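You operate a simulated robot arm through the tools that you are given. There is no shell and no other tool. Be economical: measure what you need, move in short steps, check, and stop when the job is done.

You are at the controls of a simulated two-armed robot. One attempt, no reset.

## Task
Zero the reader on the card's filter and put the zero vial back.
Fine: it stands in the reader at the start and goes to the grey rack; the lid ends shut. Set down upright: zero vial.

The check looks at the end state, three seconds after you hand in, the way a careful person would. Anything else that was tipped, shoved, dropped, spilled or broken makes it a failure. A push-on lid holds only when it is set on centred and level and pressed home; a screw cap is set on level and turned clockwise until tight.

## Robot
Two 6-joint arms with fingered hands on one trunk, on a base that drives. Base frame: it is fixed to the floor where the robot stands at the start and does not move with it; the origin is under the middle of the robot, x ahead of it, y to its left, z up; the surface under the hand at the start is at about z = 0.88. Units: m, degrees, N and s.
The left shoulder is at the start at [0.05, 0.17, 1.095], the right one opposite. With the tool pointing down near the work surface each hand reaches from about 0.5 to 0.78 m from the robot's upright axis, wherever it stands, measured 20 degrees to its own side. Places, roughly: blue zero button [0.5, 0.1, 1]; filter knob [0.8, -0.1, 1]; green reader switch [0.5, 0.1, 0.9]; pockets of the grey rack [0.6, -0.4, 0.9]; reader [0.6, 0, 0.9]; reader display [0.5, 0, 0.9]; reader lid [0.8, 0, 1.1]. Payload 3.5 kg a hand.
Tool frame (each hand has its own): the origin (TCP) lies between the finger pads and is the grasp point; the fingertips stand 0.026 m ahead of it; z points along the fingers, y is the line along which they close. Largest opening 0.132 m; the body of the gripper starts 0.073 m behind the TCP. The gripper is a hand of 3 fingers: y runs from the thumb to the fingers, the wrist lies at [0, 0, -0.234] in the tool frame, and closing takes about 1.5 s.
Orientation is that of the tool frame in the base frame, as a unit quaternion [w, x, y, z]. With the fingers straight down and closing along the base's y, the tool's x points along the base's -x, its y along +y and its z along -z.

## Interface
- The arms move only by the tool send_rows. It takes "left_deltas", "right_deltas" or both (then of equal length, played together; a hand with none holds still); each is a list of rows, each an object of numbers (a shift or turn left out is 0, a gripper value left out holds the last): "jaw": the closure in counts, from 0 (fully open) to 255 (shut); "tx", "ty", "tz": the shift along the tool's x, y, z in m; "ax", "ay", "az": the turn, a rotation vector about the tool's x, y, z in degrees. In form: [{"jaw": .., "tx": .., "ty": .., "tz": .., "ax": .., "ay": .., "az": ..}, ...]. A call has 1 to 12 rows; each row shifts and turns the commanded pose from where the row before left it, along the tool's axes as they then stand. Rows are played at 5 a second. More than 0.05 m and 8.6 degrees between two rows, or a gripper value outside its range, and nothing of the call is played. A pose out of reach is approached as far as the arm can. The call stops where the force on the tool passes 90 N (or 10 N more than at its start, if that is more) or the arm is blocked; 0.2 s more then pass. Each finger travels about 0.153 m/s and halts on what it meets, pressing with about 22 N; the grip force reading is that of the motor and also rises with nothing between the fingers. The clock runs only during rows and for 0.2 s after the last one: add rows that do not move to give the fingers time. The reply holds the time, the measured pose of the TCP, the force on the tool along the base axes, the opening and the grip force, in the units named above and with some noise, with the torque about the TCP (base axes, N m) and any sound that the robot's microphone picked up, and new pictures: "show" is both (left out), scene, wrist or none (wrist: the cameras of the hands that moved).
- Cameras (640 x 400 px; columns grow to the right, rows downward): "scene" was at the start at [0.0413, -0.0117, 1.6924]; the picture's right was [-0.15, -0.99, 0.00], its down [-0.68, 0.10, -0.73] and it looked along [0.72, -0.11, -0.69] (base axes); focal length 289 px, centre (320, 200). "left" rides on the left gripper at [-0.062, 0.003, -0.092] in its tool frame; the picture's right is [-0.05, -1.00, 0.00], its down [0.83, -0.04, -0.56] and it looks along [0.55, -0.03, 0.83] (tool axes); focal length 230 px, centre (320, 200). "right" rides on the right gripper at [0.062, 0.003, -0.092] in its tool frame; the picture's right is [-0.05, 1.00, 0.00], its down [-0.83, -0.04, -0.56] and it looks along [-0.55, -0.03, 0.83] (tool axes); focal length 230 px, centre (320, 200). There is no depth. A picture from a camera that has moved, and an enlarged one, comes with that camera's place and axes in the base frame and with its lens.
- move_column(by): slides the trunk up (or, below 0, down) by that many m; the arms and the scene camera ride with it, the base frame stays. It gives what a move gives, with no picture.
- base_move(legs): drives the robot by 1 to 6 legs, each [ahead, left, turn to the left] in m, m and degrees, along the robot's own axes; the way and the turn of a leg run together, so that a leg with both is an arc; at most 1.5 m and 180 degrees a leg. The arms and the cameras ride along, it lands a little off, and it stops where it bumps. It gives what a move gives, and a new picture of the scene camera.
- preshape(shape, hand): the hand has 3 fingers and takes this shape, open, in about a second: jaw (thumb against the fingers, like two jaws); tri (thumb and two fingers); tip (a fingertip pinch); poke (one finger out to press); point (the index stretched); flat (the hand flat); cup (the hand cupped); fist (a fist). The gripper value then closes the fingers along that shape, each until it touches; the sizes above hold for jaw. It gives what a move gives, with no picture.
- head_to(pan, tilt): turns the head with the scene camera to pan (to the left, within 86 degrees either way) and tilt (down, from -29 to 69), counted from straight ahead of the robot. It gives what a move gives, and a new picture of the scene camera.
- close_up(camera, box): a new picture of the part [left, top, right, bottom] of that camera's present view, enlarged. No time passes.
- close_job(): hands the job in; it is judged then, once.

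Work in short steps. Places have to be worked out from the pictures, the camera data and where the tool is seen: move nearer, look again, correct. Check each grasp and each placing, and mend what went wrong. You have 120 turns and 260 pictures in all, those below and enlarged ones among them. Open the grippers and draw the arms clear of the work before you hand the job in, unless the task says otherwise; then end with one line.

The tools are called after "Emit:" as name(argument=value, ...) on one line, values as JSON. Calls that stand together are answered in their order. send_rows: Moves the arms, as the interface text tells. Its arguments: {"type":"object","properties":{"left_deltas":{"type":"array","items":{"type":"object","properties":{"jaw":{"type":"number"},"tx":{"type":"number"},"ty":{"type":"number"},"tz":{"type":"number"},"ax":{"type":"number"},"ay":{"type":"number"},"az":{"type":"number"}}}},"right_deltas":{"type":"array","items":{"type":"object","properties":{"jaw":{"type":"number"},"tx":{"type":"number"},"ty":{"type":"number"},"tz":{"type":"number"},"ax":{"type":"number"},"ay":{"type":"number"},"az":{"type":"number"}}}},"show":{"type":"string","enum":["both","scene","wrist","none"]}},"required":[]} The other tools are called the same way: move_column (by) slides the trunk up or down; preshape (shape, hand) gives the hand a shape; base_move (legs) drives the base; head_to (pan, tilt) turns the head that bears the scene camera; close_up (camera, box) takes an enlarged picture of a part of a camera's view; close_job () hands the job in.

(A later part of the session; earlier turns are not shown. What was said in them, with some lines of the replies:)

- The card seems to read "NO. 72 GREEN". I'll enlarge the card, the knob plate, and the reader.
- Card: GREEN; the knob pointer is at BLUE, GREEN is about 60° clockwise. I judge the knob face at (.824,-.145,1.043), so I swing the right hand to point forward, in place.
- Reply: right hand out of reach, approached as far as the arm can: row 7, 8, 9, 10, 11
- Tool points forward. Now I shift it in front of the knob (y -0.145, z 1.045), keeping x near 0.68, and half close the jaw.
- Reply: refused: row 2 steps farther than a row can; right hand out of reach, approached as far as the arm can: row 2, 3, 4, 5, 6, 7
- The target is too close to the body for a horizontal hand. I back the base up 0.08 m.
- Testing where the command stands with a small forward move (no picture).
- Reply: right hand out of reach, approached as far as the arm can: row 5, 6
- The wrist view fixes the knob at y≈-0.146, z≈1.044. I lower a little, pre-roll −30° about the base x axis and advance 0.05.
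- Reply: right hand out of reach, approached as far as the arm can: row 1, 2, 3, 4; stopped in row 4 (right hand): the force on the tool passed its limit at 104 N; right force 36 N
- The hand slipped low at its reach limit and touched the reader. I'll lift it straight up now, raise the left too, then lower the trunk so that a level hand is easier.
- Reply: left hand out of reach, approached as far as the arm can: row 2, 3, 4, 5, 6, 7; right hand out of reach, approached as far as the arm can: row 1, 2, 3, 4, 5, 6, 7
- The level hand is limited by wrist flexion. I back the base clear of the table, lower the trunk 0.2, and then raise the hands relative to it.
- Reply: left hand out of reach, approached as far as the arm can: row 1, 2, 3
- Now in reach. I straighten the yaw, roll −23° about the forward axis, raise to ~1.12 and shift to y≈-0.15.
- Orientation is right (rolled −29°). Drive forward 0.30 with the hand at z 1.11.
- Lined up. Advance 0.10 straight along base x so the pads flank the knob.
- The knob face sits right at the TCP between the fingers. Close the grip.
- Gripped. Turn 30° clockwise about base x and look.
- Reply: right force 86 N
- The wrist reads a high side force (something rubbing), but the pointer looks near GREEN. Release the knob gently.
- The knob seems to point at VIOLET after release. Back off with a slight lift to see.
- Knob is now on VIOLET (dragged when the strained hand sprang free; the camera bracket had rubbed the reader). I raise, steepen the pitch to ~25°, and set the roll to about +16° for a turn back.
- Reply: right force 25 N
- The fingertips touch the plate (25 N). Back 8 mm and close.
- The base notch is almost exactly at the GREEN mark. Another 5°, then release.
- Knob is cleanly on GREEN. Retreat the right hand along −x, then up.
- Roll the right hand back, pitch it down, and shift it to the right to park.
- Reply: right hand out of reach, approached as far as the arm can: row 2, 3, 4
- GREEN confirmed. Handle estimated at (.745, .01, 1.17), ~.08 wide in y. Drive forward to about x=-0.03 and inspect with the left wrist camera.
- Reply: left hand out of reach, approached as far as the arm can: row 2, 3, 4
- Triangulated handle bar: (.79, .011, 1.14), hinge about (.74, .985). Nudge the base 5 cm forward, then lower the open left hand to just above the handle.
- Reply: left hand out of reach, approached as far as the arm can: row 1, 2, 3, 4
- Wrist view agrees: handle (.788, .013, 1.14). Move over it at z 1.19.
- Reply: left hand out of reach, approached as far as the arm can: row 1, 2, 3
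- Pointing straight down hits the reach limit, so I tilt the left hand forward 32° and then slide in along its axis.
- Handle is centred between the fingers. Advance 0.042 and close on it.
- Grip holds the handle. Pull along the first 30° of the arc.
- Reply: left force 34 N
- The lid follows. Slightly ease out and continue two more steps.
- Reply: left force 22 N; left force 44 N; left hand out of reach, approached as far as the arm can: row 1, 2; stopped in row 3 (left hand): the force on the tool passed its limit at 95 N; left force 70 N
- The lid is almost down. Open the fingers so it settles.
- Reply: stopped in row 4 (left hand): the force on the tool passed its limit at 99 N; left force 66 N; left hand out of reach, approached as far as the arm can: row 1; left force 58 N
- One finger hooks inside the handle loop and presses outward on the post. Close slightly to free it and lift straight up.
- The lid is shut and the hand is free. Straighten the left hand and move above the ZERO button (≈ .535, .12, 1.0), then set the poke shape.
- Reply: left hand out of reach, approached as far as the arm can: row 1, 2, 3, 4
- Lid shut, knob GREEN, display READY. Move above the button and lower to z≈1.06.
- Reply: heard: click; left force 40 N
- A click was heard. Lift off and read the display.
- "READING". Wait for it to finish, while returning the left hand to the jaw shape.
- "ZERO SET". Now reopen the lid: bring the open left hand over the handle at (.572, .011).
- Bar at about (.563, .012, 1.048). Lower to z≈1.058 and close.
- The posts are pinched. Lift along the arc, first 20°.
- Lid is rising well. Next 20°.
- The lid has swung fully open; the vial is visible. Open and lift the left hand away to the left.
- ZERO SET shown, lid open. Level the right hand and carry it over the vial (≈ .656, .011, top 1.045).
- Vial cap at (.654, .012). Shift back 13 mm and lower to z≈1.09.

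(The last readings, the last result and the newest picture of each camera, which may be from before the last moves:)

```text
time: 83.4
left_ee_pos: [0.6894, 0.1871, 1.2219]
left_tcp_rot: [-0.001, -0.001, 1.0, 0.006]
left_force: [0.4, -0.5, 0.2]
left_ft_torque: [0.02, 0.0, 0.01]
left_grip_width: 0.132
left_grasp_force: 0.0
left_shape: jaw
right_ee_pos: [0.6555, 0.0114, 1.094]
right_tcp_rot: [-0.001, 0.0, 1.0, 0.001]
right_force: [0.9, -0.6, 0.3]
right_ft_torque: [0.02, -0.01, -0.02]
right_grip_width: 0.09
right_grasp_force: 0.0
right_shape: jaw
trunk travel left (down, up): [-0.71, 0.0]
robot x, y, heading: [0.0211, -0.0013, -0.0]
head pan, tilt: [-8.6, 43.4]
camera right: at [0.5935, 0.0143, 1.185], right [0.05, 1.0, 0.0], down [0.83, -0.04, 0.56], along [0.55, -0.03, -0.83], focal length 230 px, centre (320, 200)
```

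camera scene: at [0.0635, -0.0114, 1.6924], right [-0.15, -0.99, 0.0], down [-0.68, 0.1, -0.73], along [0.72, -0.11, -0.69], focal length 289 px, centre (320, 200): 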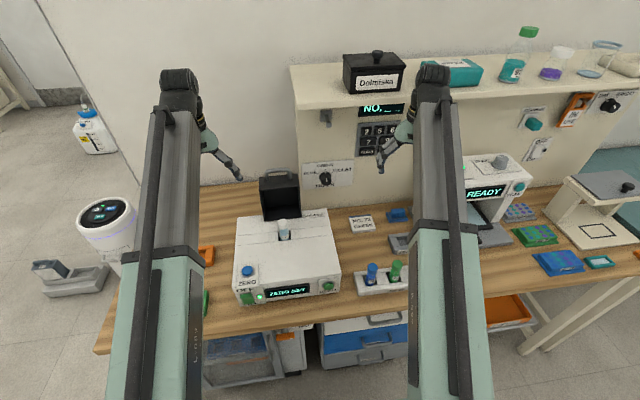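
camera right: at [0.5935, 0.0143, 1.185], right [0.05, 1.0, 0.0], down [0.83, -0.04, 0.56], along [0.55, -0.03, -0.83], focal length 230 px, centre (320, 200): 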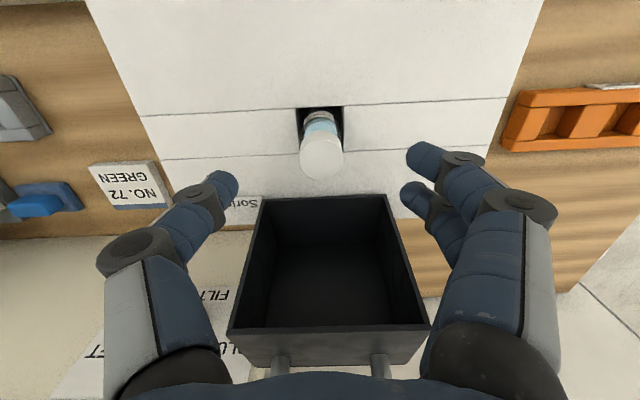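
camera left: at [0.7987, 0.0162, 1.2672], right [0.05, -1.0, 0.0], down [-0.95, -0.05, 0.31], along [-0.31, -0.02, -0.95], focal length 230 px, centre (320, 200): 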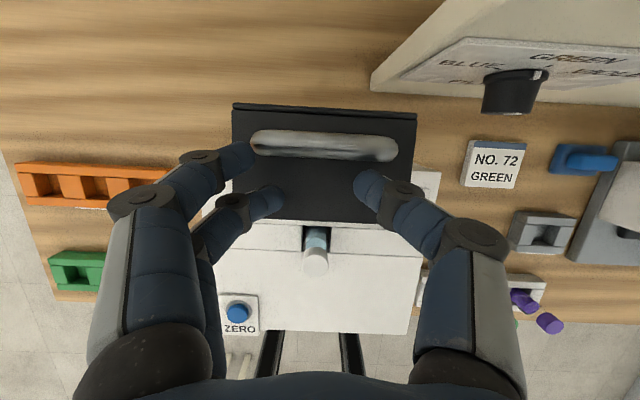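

Emit:
send_rows(right_deltas=[{"tx": 0.0025, "tz": 0.025}, {"tz": 0.025}, {"tz": 0.015}, {}], show="wrist")

```text
time: 84.4
left_ee_pos: [0.6903, 0.1869, 1.2216]
left_tcp_rot: [-0.002, -0.001, 1.0, 0.004]
left_force: [-0.9, 0.4, 0.2]
left_ft_torque: [-0.01, -0.03, 0.01]
left_grip_width: 0.132
left_grasp_force: 0.0
left_shape: jaw
right_ee_pos: [0.6518, 0.0102, 1.0278]
right_tcp_rot: [0.0, -0.001, 1.0, 0.001]
right_force: [-0.4, -0.1, -0.8]
right_ft_torque: [-0.01, -0.01, 0.0]
right_grip_width: 0.0903
right_grasp_force: 0.0
right_shape: jaw
trunk travel left (down, up): [-0.71, 0.0]
robot x, y, heading: [0.022, 0.0007, 0.0]
head pan, tilt: [-8.6, 43.4]
camera right: at [0.5914, 0.0145, 1.1192], right [0.05, 1.0, 0.0], down [0.83, -0.04, 0.56], along [0.56, -0.03, -0.83], focal length 230 px, centre (320, 200)
```

right: 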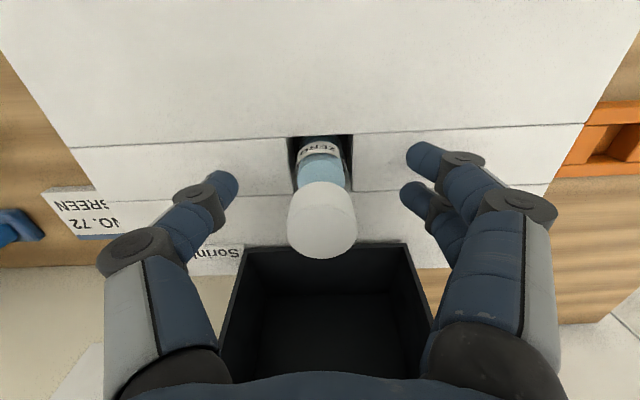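

Aligned around the cap/neck. Close the grip.

Emit:
send_rows(right_deltas=[{"ty": 0.002, "jaw": 120}, {"jaw": 150}, {"jaw": 180}, {"jaw": 210}, {}, {}], show="wrist")

```text
time: 85.8
left_ee_pos: [0.69, 0.1866, 1.2209]
left_tcp_rot: [-0.001, -0.001, 1.0, 0.005]
left_force: [-0.5, -0.2, 0.4]
left_ft_torque: [-0.04, 0.0, -0.01]
left_grip_width: 0.132
left_grasp_force: 0.1
left_shape: jaw
right_ee_pos: [0.6533, 0.0133, 1.0298]
right_tcp_rot: [0.0, 0.0, 1.0, 0.002]
right_force: [0.0, -0.5, -0.2]
right_ft_torque: [0.02, 0.01, 0.02]
right_grip_width: 0.023
right_grasp_force: 21.4
right_shape: jaw
trunk travel left (down, up): [-0.71, 0.0]
robot x, y, heading: [0.024, 0.002, 0.2]
head pan, tilt: [-8.6, 43.4]
camera right: at [0.5917, 0.0168, 1.1195], right [0.05, 1.0, 0.0], down [0.83, -0.04, 0.56], along [0.55, -0.03, -0.83], focal length 230 px, centre (320, 200)
```

right: 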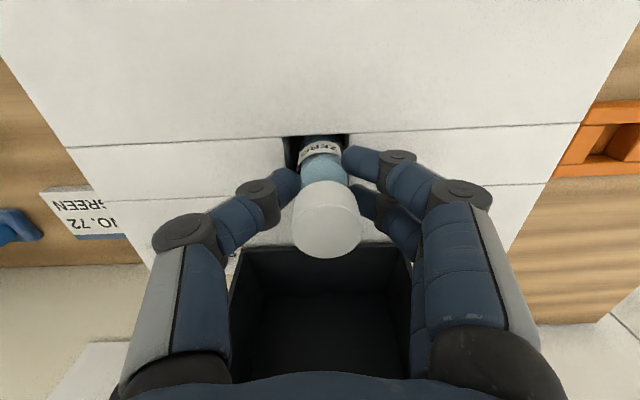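

Gripped (23 mm). Lift straight up 0.13.

Emit:
send_rows(right_deltas=[{"tz": -0.015}, {"tz": -0.025}, {"tz": -0.03}, {"tz": -0.03}, {"tz": -0.03}, {}], show="wrist")

Emit:
close_up(camera="scene", box=[220, 120, 420, 280])

```text
time: 87.2
left_ee_pos: [0.6898, 0.1871, 1.2209]
left_tcp_rot: [-0.002, -0.002, 1.0, 0.005]
left_force: [0.3, 0.0, 0.7]
left_ft_torque: [0.03, -0.02, -0.02]
left_grip_width: 0.132
left_grasp_force: 0.1
left_shape: jaw
right_ee_pos: [0.6527, 0.0139, 1.1592]
right_tcp_rot: [-0.001, -0.001, 1.0, 0.001]
right_force: [-0.2, -0.4, -0.6]
right_ft_torque: [0.01, 0.01, 0.02]
right_grip_width: 0.0227
right_grasp_force: 21.7
right_shape: jaw
trunk travel left (down, up): [-0.71, 0.0]
robot x, y, heading: [0.0184, 0.0016, -0.0]
head pan, tilt: [-8.6, 43.4]
camera right: at [0.5919, 0.0165, 1.2502], right [0.05, 1.0, 0.0], down [0.83, -0.04, 0.56], along [0.55, -0.03, -0.83], focal length 230 px, centre (320, 200)
```

right: 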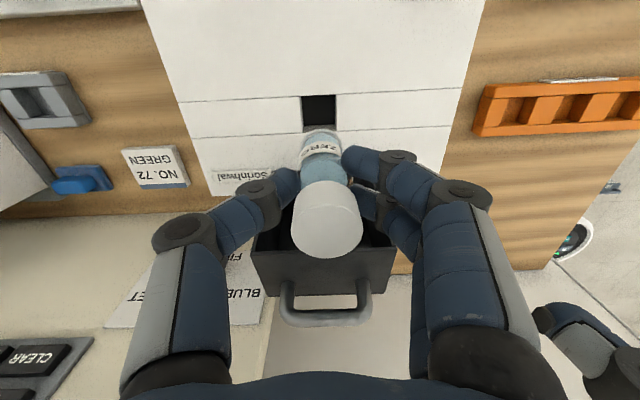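

```text
2.50 times, centred on (320, 200) of scene
camera zoom: at [0.0638, -0.0109, 1.6924], right [-0.15, -0.99, 0.0], down [-0.68, 0.1, -0.73], along [0.72, -0.11, -0.69], focal length 723 px, centre (320, 200)
```

zoom: 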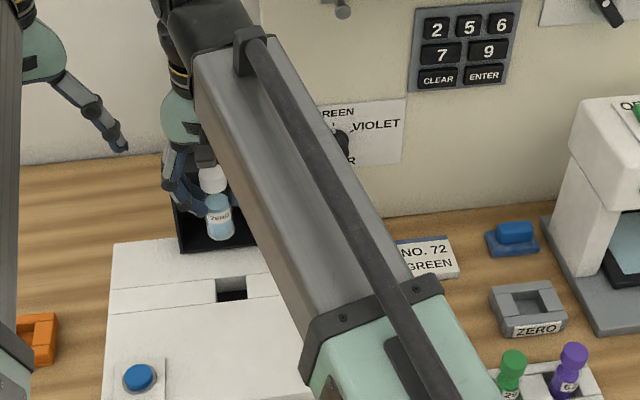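

Vial held upright. Carry it to above the grey ZERO rack pocket (≈ .633, -.386).

Emit:
send_rows(right_deltas=[{"ty": -0.04}, {"ty": -0.04}, {"ty": -0.04, "tx": 0.005}, {"ty": -0.04, "tx": 0.005}, {"ty": -0.04, "tx": 0.005}, {"ty": -0.04, "tx": 0.005}, {"ty": -0.04}, {"ty": -0.04}, {"ty": -0.04}, {"ty": -0.04}, {}], show="wrist")

Emit:
close_up(camera="scene", box=[320, 150, 520, 310])

```text
time: 89.6
left_ee_pos: [0.6902, 0.1855, 1.221]
left_tcp_rot: [-0.002, -0.001, 1.0, 0.006]
left_force: [-0.2, 0.2, 0.7]
left_ft_torque: [-0.02, -0.02, 0.04]
left_grip_width: 0.1317
left_grasp_force: 0.1
left_shape: jaw
right_ee_pos: [0.633, -0.3877, 1.1583]
right_tcp_rot: [0.0, -0.001, 1.0, 0.001]
right_force: [-1.0, 0.3, -0.2]
right_ft_torque: [-0.01, -0.03, 0.0]
right_grip_width: 0.0226
right_grasp_force: 21.8
right_shape: jaw
trunk travel left (down, up): [-0.71, 0.0]
robot x, y, heading: [0.0215, -0.0004, 0.2]
head pan, tilt: [-8.6, 43.4]
camera right: at [0.5719, -0.3835, 1.249], right [0.05, 1.0, 0.0], down [0.83, -0.04, 0.56], along [0.55, -0.03, -0.83], focal length 230 px, centre (320, 200)
```

right: 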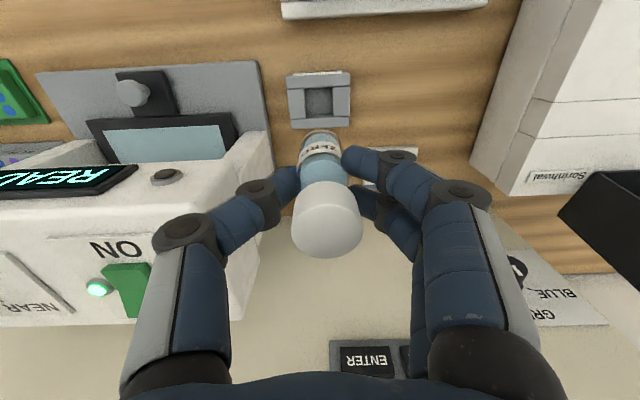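

```text
2.50 times, centred on (420, 230) of scene
camera zoom: at [0.0636, -0.0105, 1.6924], right [-0.15, -0.99, 0.0], down [-0.68, 0.1, -0.73], along [0.72, -0.11, -0.69], focal length 723 px, centre (70, 125)
```

zoom: 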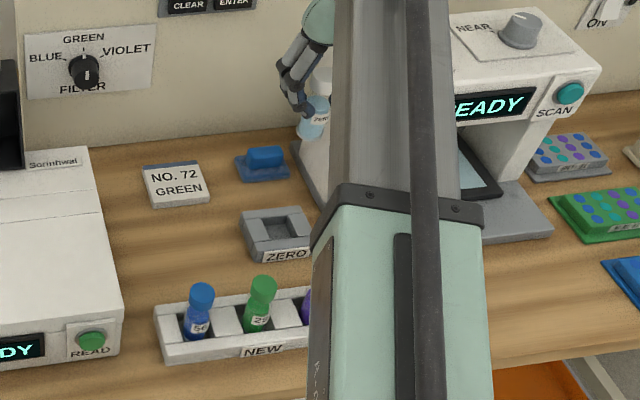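

Pocket centre ≈ (.637, -.391). Adjust and lower to z≈1.02.

Emit:
send_rows(right_deltas=[{"tx": -0.0035, "ty": -0.003, "tz": 0.03}, {"tz": 0.04}, {"tz": 0.04}, {"tz": 0.03}, {}], show="wrist")

Emit:
close_up(camera="scene", box=[360, 180, 460, 260])

```text
time: 90.8
left_ee_pos: [0.6905, 0.1873, 1.2207]
left_tcp_rot: [-0.002, -0.001, 1.0, 0.005]
left_force: [1.4, -0.1, 0.5]
left_ft_torque: [0.02, -0.01, 0.01]
left_grip_width: 0.1319
left_grasp_force: 0.0
left_shape: jaw
right_ee_pos: [0.6374, -0.3898, 1.0169]
right_tcp_rot: [0.0, -0.001, 1.0, 0.001]
right_force: [-0.7, 0.2, -0.5]
right_ft_torque: [-0.01, 0.0, 0.0]
right_grip_width: 0.0226
right_grasp_force: 22.3
right_shape: jaw
trunk travel left (down, up): [-0.71, 0.0]
robot x, y, heading: [0.0238, 0.0003, 0.1]
head pan, tilt: [-8.6, 43.4]
camera right: at [0.5758, -0.3859, 1.1084], right [0.05, 1.0, 0.0], down [0.83, -0.04, 0.56], along [0.55, -0.03, -0.83], focal length 230 px, centre (320, 200)
```

right: 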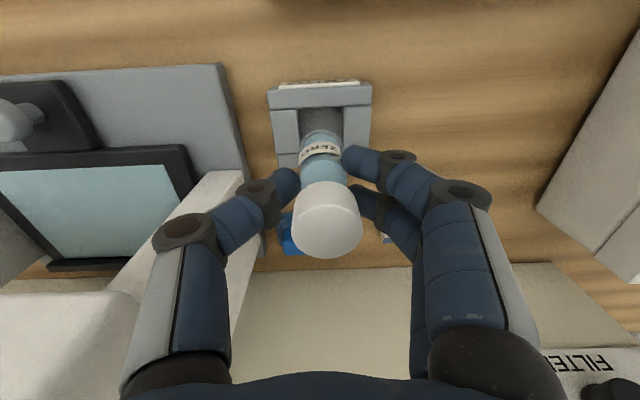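

```text
5.00 times, centred on (410, 220) of scene
camera zoom: at [0.0635, -0.0109, 1.6924], right [-0.15, -0.99, 0.0], down [-0.68, 0.1, -0.73], along [0.72, -0.11, -0.69], focal length 1446 px, centre (-130, 100)
```

zoom: 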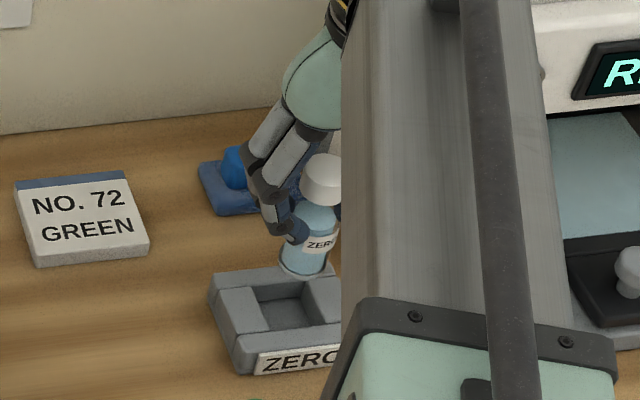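

Vial is centred over the pocket. Lower further toward the rim.

Emit:
send_rows(right_deltas=[{"tz": 0.02}, {"tz": 0.02}, {"tz": 0.01}, {}], show="wrist")

Emit:
close_up(camera="scene", box=[360, 180, 460, 260])

```text
time: 91.8
left_ee_pos: [0.6905, 0.1865, 1.221]
left_tcp_rot: [-0.002, -0.002, 1.0, 0.005]
left_force: [0.0, 0.2, 0.5]
left_ft_torque: [-0.01, 0.01, -0.01]
left_grip_width: 0.1319
left_grasp_force: 0.2
left_shape: jaw
right_ee_pos: [0.638, -0.3883, 0.9675]
right_tcp_rot: [0.0, -0.001, 1.0, 0.001]
right_force: [0.5, -0.3, -1.4]
right_ft_torque: [0.0, 0.03, 0.0]
right_grip_width: 0.0226
right_grasp_force: 21.9
right_shape: jaw
trunk travel left (down, up): [-0.71, 0.0]
robot x, y, heading: [0.0214, 0.0001, -0.0]
head pan, tilt: [-8.6, 43.4]
camera right: at [0.5763, -0.385, 1.0588], right [0.05, 1.0, 0.0], down [0.83, -0.04, 0.56], along [0.56, -0.03, -0.83], focal length 230 px, centre (320, 200)
```

right: 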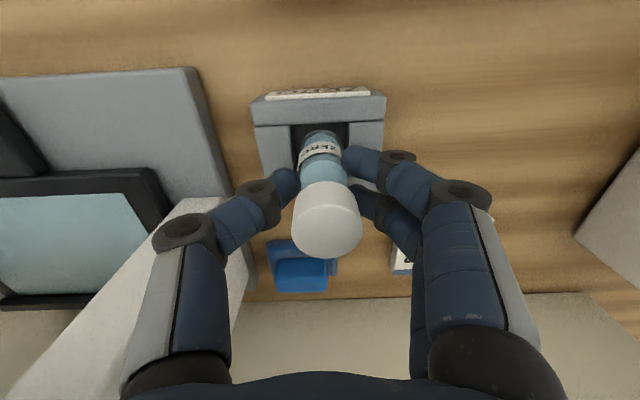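

```text
5.00 times, centred on (410, 220) of scene
camera zoom: at [0.0636, -0.011, 1.6924], right [-0.15, -0.99, 0.0], down [-0.68, 0.1, -0.73], along [0.72, -0.11, -0.69], focal length 1446 px, centre (-130, 100)
```

zoom: 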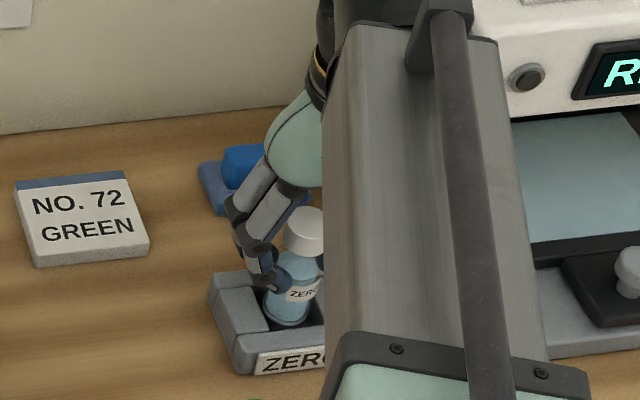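

Emit:
send_rows(right_deltas=[{"tz": 0.006}, {"tz": 0.005}, {"tz": 0.004}, {}], show="none")

Emit:
close_up(camera="scene", box=[360, 180, 460, 260])

```text
time: 92.8
left_ee_pos: [0.6894, 0.1867, 1.2209]
left_tcp_rot: [-0.001, -0.002, 1.0, 0.005]
left_force: [-0.7, 0.4, -0.8]
left_ft_torque: [0.03, 0.0, 0.01]
left_grip_width: 0.1318
left_grasp_force: 0.0
left_shape: jaw
right_ee_pos: [0.6386, -0.3877, 0.9537]
right_tcp_rot: [0.002, -0.001, 1.0, 0.0]
right_force: [0.4, -1.5, 7.4]
right_ft_torque: [0.09, -0.01, 0.0]
right_grip_width: 0.0229
right_grasp_force: 22.2
right_shape: jaw
trunk travel left (down, up): [-0.71, 0.0]
robot x, y, heading: [0.0227, 0.0001, 0.1]
head pan, tilt: [-8.6, 43.4]
```

```text
5.00 times, centred on (410, 220) of scene
camera zoom: at [0.0631, -0.0108, 1.6925], right [-0.15, -0.99, 0.0], down [-0.68, 0.1, -0.73], along [0.72, -0.11, -0.69], focal length 1446 px, centre (-130, 100)
```

zoom: 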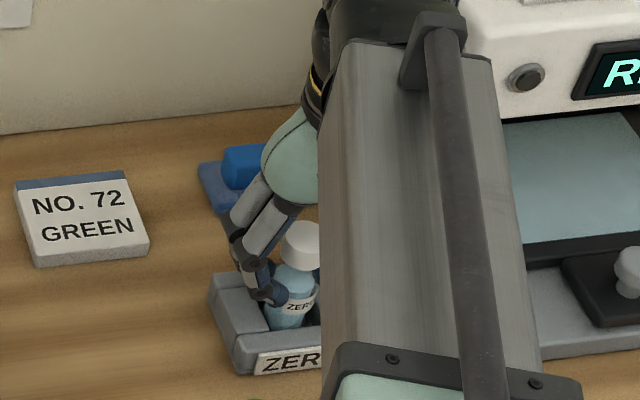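

Emit:
send_rows(right_deltas=[{"tz": 0.002}, {}], show="wrist")

```text
time: 93.4
left_ee_pos: [0.6899, 0.1859, 1.221]
left_tcp_rot: [-0.001, 0.0, 1.0, 0.005]
left_force: [0.3, 0.4, 0.2]
left_ft_torque: [-0.02, -0.01, -0.01]
left_grip_width: 0.1319
left_grasp_force: 0.0
left_shape: jaw
right_ee_pos: [0.6365, -0.3893, 0.9535]
right_tcp_rot: [0.002, -0.001, 1.0, 0.0]
right_force: [2.1, -2.9, 18.0]
right_ft_torque: [0.01, -0.05, -0.02]
right_grip_width: 0.0234
right_grasp_force: 22.0
right_shape: jaw
trunk travel left (down, up): [-0.71, 0.0]
robot x, y, heading: [0.0228, 0.0022, -0.1]
head pan, tilt: [-8.6, 43.4]
camera right: at [0.5756, -0.3853, 1.0435], right [0.05, 1.0, 0.0], down [0.83, -0.04, 0.56], along [0.56, -0.03, -0.83], focal length 230 px, centre (320, 200)
```

right: 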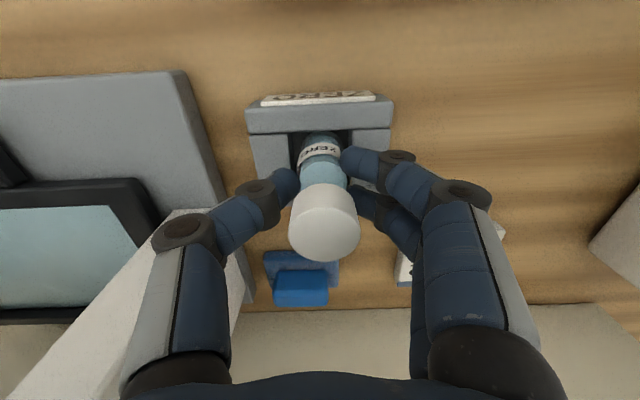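

Firm contact (18 N) with the vial seated on the pocket floor. Back off the pressure 2 mm and open gently.

Emit:
send_rows(right_deltas=[{"tz": -0.002}, {"jaw": 195}, {"jaw": 180}, {"jaw": 160}, {"jaw": 130}, {"jaw": 100}, {}], show="wrist")

```text
time: 95.0
left_ee_pos: [0.6893, 0.1864, 1.2204]
left_tcp_rot: [-0.002, -0.001, 1.0, 0.005]
left_force: [-0.2, 0.2, 0.4]
left_ft_torque: [0.0, 0.01, -0.02]
left_grip_width: 0.1319
left_grasp_force: 0.1
left_shape: jaw
right_ee_pos: [0.6369, -0.3892, 0.9536]
right_tcp_rot: [0.0, -0.001, 1.0, 0.001]
right_force: [0.0, 0.1, 0.1]
right_ft_torque: [0.01, -0.03, 0.02]
right_grip_width: 0.0796
right_grasp_force: 0.1
right_shape: jaw
trunk travel left (down, up): [-0.71, 0.0]
robot x, y, heading: [0.0205, 0.0034, 0.3]
head pan, tilt: [-8.6, 43.4]
camera right: at [0.576, -0.3856, 1.0441], right [0.05, 1.0, 0.0], down [0.83, -0.04, 0.56], along [0.55, -0.03, -0.83], focal length 230 px, centre (320, 200)
```

right: 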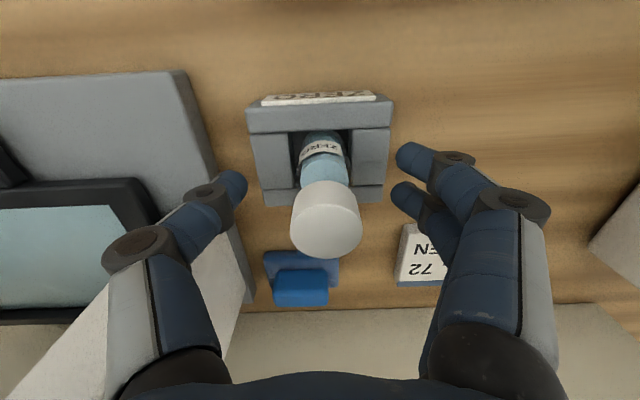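

Vial stands upright. Lift the right hand straight up and check.

Emit:
send_rows(right_deltas=[{"tz": -0.025}, {"tz": -0.04}, {"tz": -0.045}, {"tz": -0.045}, {"tz": -0.045}, {"tz": -0.03, "ty": -0.02}, {}], show="wrist")

Emit:
close_up(camera="scene", box=[220, 120, 460, 300])

```text
time: 96.6
left_ee_pos: [0.6904, 0.1862, 1.2202]
left_tcp_rot: [-0.002, 0.0, 1.0, 0.006]
left_force: [0.9, 0.5, -0.7]
left_ft_torque: [0.0, 0.02, 0.03]
left_grip_width: 0.1318
left_grasp_force: 0.1
left_shape: jaw
right_ee_pos: [0.638, -0.4082, 1.1844]
right_tcp_rot: [0.0, -0.001, 1.0, 0.001]
right_force: [-0.5, 0.2, -0.3]
right_ft_torque: [0.02, 0.01, 0.0]
right_grip_width: 0.0797
right_grasp_force: 0.0
right_shape: jaw
trunk travel left (down, up): [-0.71, 0.0]
robot x, y, heading: [0.0211, 0.0019, 0.1]
head pan, tilt: [-8.6, 43.4]
camera right: at [0.5765, -0.4058, 1.2753], right [0.05, 1.0, 0.0], down [0.83, -0.04, 0.56], along [0.55, -0.03, -0.83], focal length 230 px, centre (320, 200)
```

right: 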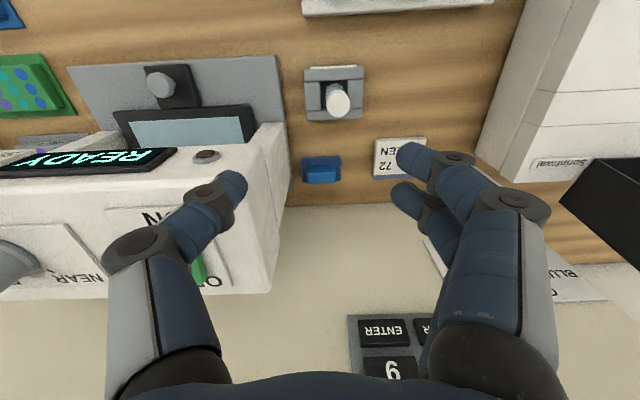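

```text
2.22 times, centred on (340, 210) of scene
camera zoom: at [0.0636, -0.0106, 1.6924], right [-0.15, -0.99, 0.0], down [-0.68, 0.1, -0.73], along [0.72, -0.11, -0.69], focal length 643 px, centre (276, 178)
```

zoom: 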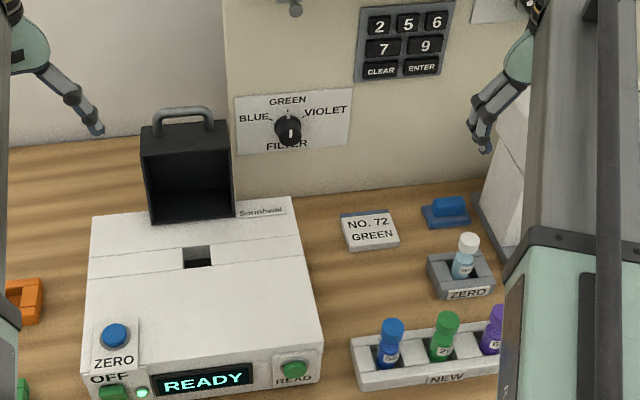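

Vial is upright in the ZERO rack; display back to READY. Now the left hand closes the lid the same way: move over and tilt.

Emit:
send_rows(left_deltas=[{"ty": -0.0434}, {"ty": -0.0434}, {"ty": -0.0434}, {"ty": -0.0434}, {"ay": -8}, {"ay": -8}, {"ay": -8}, {"ay": -8}, {"tx": -0.0426}, {"tz": 0.03}, {"tz": 0.03}, {}], show="wrist")

```text
time: 99.2
left_ee_pos: [0.7604, 0.0148, 1.1897]
left_tcp_rot: [0.274, 0.0, 0.962, 0.006]
left_force: [0.0, 0.4, -1.0]
left_ft_torque: [0.04, 0.02, -0.02]
left_grip_width: 0.1322
left_grasp_force: 0.1
left_shape: jaw
right_ee_pos: [0.6364, -0.4091, 1.1842]
right_tcp_rot: [-0.001, -0.001, 1.0, 0.001]
right_force: [0.3, -0.4, 0.2]
right_ft_torque: [0.03, -0.01, 0.01]
right_grip_width: 0.0798
right_grasp_force: 0.1
right_shape: jaw
trunk travel left (down, up): [-0.71, 0.0]
robot x, y, heading: [0.0237, 0.0005, 0.1]
head pan, tilt: [-8.6, 43.4]
camera left: at [0.7628, 0.017, 1.2998], right [0.05, -1.0, 0.02], down [-1.0, -0.05, 0.03], along [-0.03, -0.02, -1.0], focal length 230 px, centre (320, 200)
```

left: 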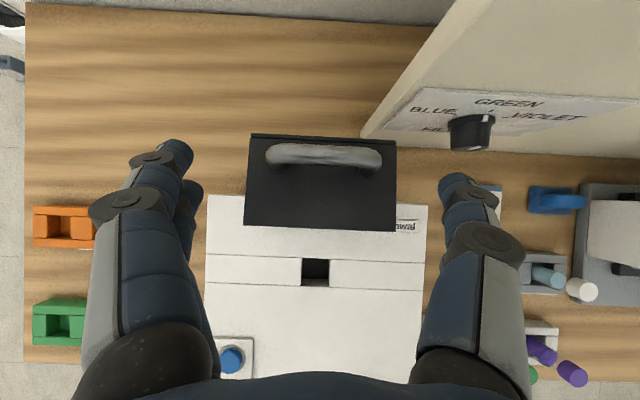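

Emit:
send_rows(left_deltas=[{"tz": 0.022, "ty": -0.003}, {"tz": 0.022}, {"jaw": 60}, {"jaw": 110}, {"jaw": 150}, {"jaw": 180}, {}, {}], show="wrist")

```text
time: 101.0
left_ee_pos: [0.7828, 0.009, 1.152]
left_tcp_rot: [0.274, 0.001, 0.962, 0.005]
left_force: [0.1, -8.6, 0.3]
left_ft_torque: [0.09, 0.06, 0.08]
left_grip_width: 0.0665
left_grasp_force: 22.0
left_shape: jaw
right_ee_pos: [0.6376, -0.4106, 1.1841]
right_tcp_rot: [0.0, -0.001, 1.0, 0.001]
right_force: [-0.6, -0.3, 0.1]
right_ft_torque: [-0.01, 0.02, 0.0]
right_grip_width: 0.0799
right_grasp_force: 0.1
right_shape: jaw
trunk travel left (down, up): [-0.71, 0.0]
robot x, y, heading: [0.0205, -0.0016, 0.2]
head pan, tilt: [-8.6, 43.4]
camera left: at [0.7862, 0.0124, 1.2625], right [0.04, -1.0, 0.02], down [-1.0, -0.04, 0.03], along [-0.03, -0.02, -1.0], focal length 230 px, centre (320, 200)
```

left: 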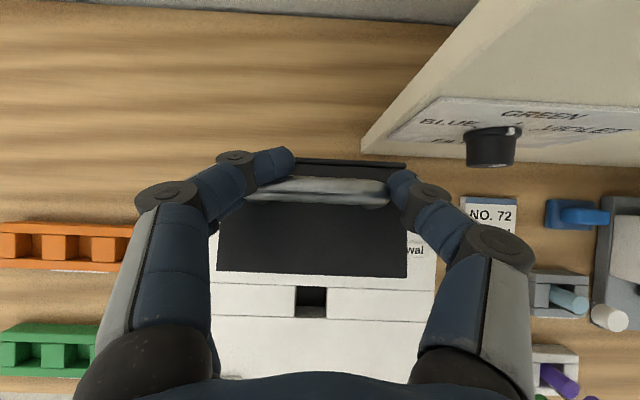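

Pull the lid through the first 50° of the arc, straightening the hand as I go.

Emit:
send_rows(left_deltas=[{"tx": 0.0195, "tz": -0.0229}, {"tx": 0.023, "tz": -0.0192}, {"tx": 0.026, "tz": -0.0149, "ay": 7}, {"tx": 0.0292, "tz": -0.0067, "ay": 7}, {"tx": 0.0298, "tz": 0.0021, "ay": 7}, {}], show="wrist")

```text
time: 102.4
left_ee_pos: [0.6378, 0.0106, 1.1472]
left_tcp_rot: [0.092, -0.001, 0.996, 0.006]
left_force: [4.5, -11.4, -4.9]
left_ft_torque: [-1.08, -0.27, 0.3]
left_grip_width: 0.065
left_grasp_force: 21.6
left_shape: jaw
right_ee_pos: [0.6385, -0.4111, 1.1837]
right_tcp_rot: [0.0, -0.002, 1.0, 0.001]
right_force: [-0.7, 0.0, -0.8]
right_ft_torque: [-0.01, 0.04, -0.02]
right_grip_width: 0.0799
right_grasp_force: 0.1
right_shape: jaw
trunk travel left (down, up): [-0.71, 0.0]
robot x, y, heading: [0.024, 0.0035, -0.2]
head pan, tilt: [-8.6, 43.4]
camera left: at [0.6805, 0.0135, 1.2478], right [0.05, -1.0, 0.0], down [-0.92, -0.05, 0.39], along [-0.39, -0.02, -0.92], focal length 230 px, centre (320, 200)
```

left: 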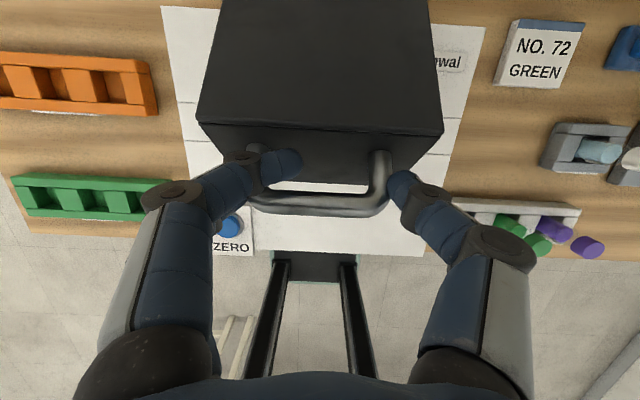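

Smooth, low forces. Continue down.

Emit:
send_rows(left_deltas=[{"tx": 0.028, "tz": 0.0108, "ay": 7}, {"tx": 0.0236, "tz": 0.0185, "ay": 4}, {}], show="none")

Emit:
send_rows(left_deltas=[{"tx": 0.0184, "tz": 0.0237}, {"tx": 0.013, "tz": 0.022}, {}], show="wrist")

```text
time: 103.2
left_ee_pos: [0.5889, 0.0139, 1.1111]
left_tcp_rot: [-0.003, -0.001, 1.0, 0.005]
left_force: [-0.9, 0.7, -0.8]
left_ft_torque: [0.01, 0.02, 0.03]
left_grip_width: 0.036
left_grasp_force: 22.1
left_shape: jaw
right_ee_pos: [0.6372, -0.4094, 1.1852]
right_tcp_rot: [0.0, -0.001, 1.0, 0.0]
right_force: [0.6, -0.6, 0.4]
right_ft_torque: [0.0, 0.0, 0.01]
right_grip_width: 0.0799
right_grasp_force: 0.1
right_shape: jaw
trunk travel left (down, up): [-0.71, 0.0]
robot x, y, heading: [0.0231, 0.0017, -0.0]
head pan, tilt: [-8.6, 43.4]
```

```text
time: 104.0
left_ee_pos: [0.5579, 0.0112, 1.0679]
left_tcp_rot: [0.0, -0.001, 1.0, 0.004]
left_force: [7.6, -4.5, 28.6]
left_ft_torque: [-0.45, -0.23, 0.03]
left_grip_width: 0.0373
left_grasp_force: 22.3
left_shape: jaw
right_ee_pos: [0.6369, -0.41, 1.1839]
right_tcp_rot: [0.0, 0.0, 1.0, 0.001]
right_force: [0.1, 0.3, 0.2]
right_ft_torque: [0.05, -0.04, 0.01]
right_grip_width: 0.0797
right_grasp_force: 0.1
right_shape: jaw
trunk travel left (down, up): [-0.71, 0.0]
robot x, y, heading: [0.0209, 0.0017, 0.2]
head pan, tilt: [-8.6, 43.4]
camera left: at [0.6186, 0.0139, 1.1597], right [0.05, -1.0, -0.01], down [-0.83, -0.05, 0.55], along [-0.55, -0.02, -0.83], focal length 230 px, centre (320, 200)
```

left: 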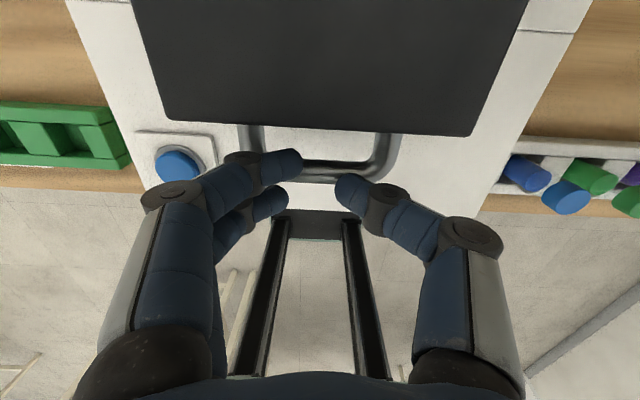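

The lid has dropped shut and the fingers rest on the handle. Lift off, open, and check.

Emit:
send_rows(left_deltas=[{"tz": -0.03}, {"tz": -0.03}, {"jaw": 0, "tz": -0.03}, {"tz": -0.03, "ty": 0.03}, {"ty": 0.045, "tx": -0.02}, {"ty": 0.045, "tx": -0.02}, {"ty": 0.045}, {}], show="scene")

Emit:
close_up(camera="scene", box=[220, 140, 420, 300])

Emit:
close_up(camera="left", box=[220, 0, 640, 262])

```text
time: 105.8
left_ee_pos: [0.5984, 0.176, 1.1873]
left_tcp_rot: [-0.001, -0.001, 1.0, 0.005]
left_force: [-0.3, -0.2, 0.2]
left_ft_torque: [0.01, -0.02, -0.01]
left_grip_width: 0.1319
left_grasp_force: 0.1
left_shape: jaw
right_ee_pos: [0.638, -0.4096, 1.1838]
right_tcp_rot: [0.0, -0.001, 1.0, 0.0]
right_force: [-0.5, -0.3, -0.1]
right_ft_torque: [0.0, -0.02, 0.0]
right_grip_width: 0.0798
right_grasp_force: 0.1
right_shape: jaw
trunk travel left (down, up): [-0.71, 0.0]
robot x, y, heading: [0.0207, -0.0008, 0.1]
head pan, tilt: [-8.6, 43.4]
camera scene: at [0.0636, -0.0115, 1.6924], right [-0.15, -0.99, 0.0], down [-0.68, 0.1, -0.73], along [0.72, -0.11, -0.69], focal length 289 px, centre (320, 200)
```

scene: 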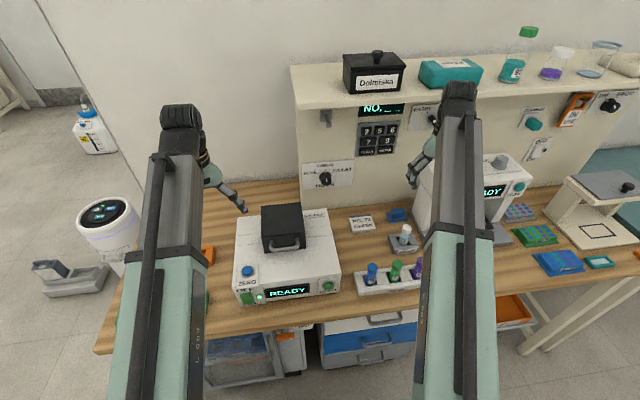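

```text
2.50 times, centred on (320, 220) of scene
camera zoom: at [0.0636, -0.0115, 1.6924], right [-0.15, -0.99, 0.0], down [-0.68, 0.1, -0.73], along [0.72, -0.11, -0.69], focal length 723 px, centre (320, 150)
```

zoom: 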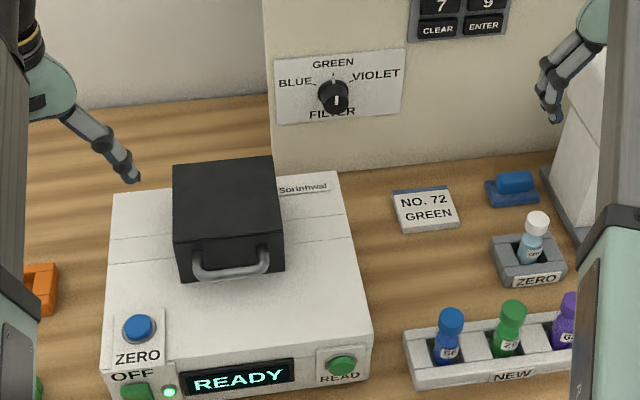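

```text
1.52 times, centred on (430, 131) of left
camera zoom: at [0.6604, 0.1791, 1.2788], right [0.05, -1.0, -0.01], down [-0.83, -0.05, 0.56], along [-0.56, -0.02, -0.83], focal length 351 px, centre (152, 305)
```

zoom: 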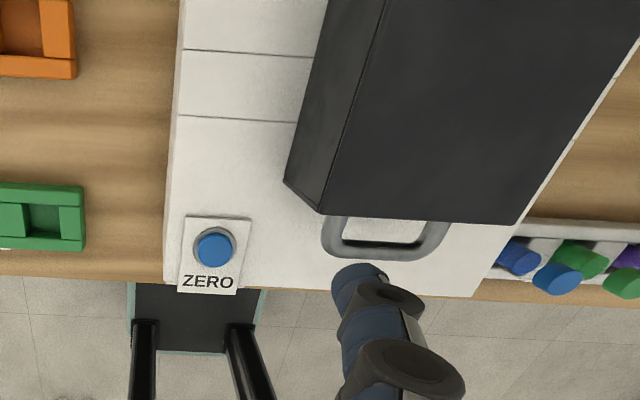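

Everything is in place: lid shut, knob GREEN, zero vial upright in its rack. Open the right gripper and back the robot clear.

Emit:
send_rows(right_deltas=[{"jaw": 0, "tz": -0.02}, {"tz": -0.01}, {}, {}], left_deltas=[{"tz": -0.02}, {"tz": -0.01}, {}, {}], show="none")

Emit:
base_move(legs=[[-0.3, 0, 0]])

Emit:
close_up(camera="scene", box=[220, 100, 460, 260])

```text
time: 106.8
left_ee_pos: [0.5979, 0.1763, 1.2191]
left_tcp_rot: [-0.002, -0.002, 1.0, 0.006]
left_force: [-0.4, 0.1, 0.4]
left_ft_torque: [0.04, -0.02, -0.01]
left_grip_width: 0.1319
left_grasp_force: 0.2
left_shape: jaw
right_ee_pos: [0.6378, -0.4088, 1.2145]
right_tcp_rot: [0.001, -0.001, 1.0, 0.001]
right_force: [0.2, 0.2, 0.7]
right_ft_torque: [-0.03, -0.02, 0.03]
right_grip_width: 0.1319
right_grasp_force: 0.0
right_shape: jaw
trunk travel left (down, up): [-0.71, 0.0]
robot x, y, heading: [0.0225, 0.003, 0.5]
head pan, tilt: [-8.6, 43.4]
```

```text
time: 108.9
left_ee_pos: [0.2995, 0.1747, 1.2195]
left_tcp_rot: [-0.001, 0.001, 1.0, 0.005]
left_force: [-0.2, -0.7, -0.2]
left_ft_torque: [0.0, -0.04, -0.02]
left_grip_width: 0.1318
left_grasp_force: 0.1
left_shape: jaw
right_ee_pos: [0.3376, -0.4105, 1.2139]
right_tcp_rot: [0.002, 0.0, 1.0, 0.0]
right_force: [-0.3, 0.2, -0.7]
right_ft_torque: [-0.02, -0.04, 0.03]
right_grip_width: 0.1318
right_grasp_force: 0.1
right_shape: jaw
trunk travel left (down, up): [-0.71, 0.0]
robot x, y, heading: [-0.2772, 0.0016, -0.1]
head pan, tilt: [-8.6, 43.4]
camera scene: at [-0.2373, -0.0114, 1.6924], right [-0.15, -0.99, 0.0], down [-0.68, 0.1, -0.73], along [0.72, -0.11, -0.69], focal length 289 px, centre (320, 200)
```

scene: 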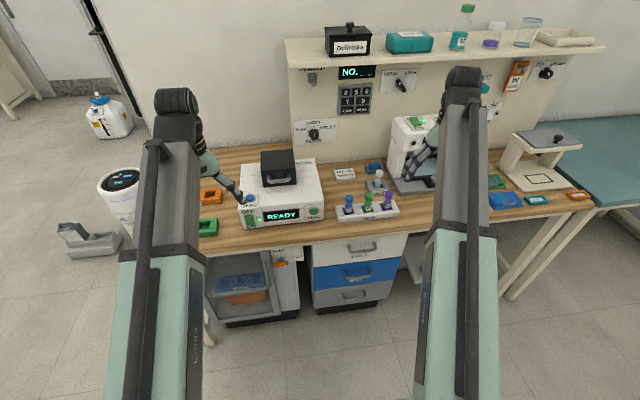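

```text
2.50 times, centred on (340, 180) of scene
camera zoom: at [-0.2373, -0.0114, 1.6924], right [-0.15, -0.99, 0.0], down [-0.68, 0.1, -0.73], along [0.72, -0.11, -0.69], focal length 723 px, centre (270, 250)
```

zoom: 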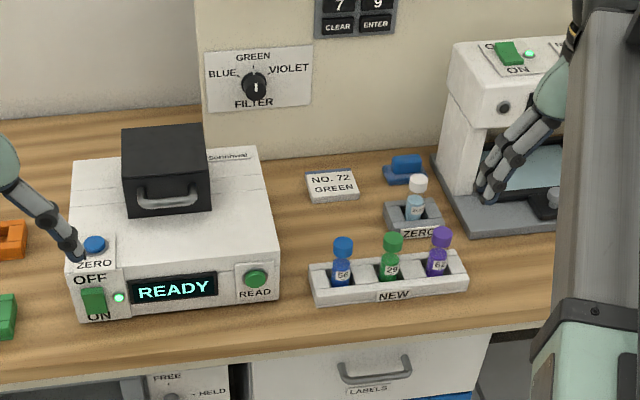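

All is as required; the arms are clear and the grippers open. Handing in.

Emit:
close_job()

```text
The job is handed in.
```

I zeroed the reader on the card's filter, GREEN. The display showed "ZERO SET", and it was back to "READY" when I handed in. The zero vial stands upright in the grey rack and the lid is shut. My right hand bumped or rubbed the reader twice while I was turning the knob, and the knob briefly went past GREEN to VIOLET before I set it back; I saw nothing shifted or damaged.
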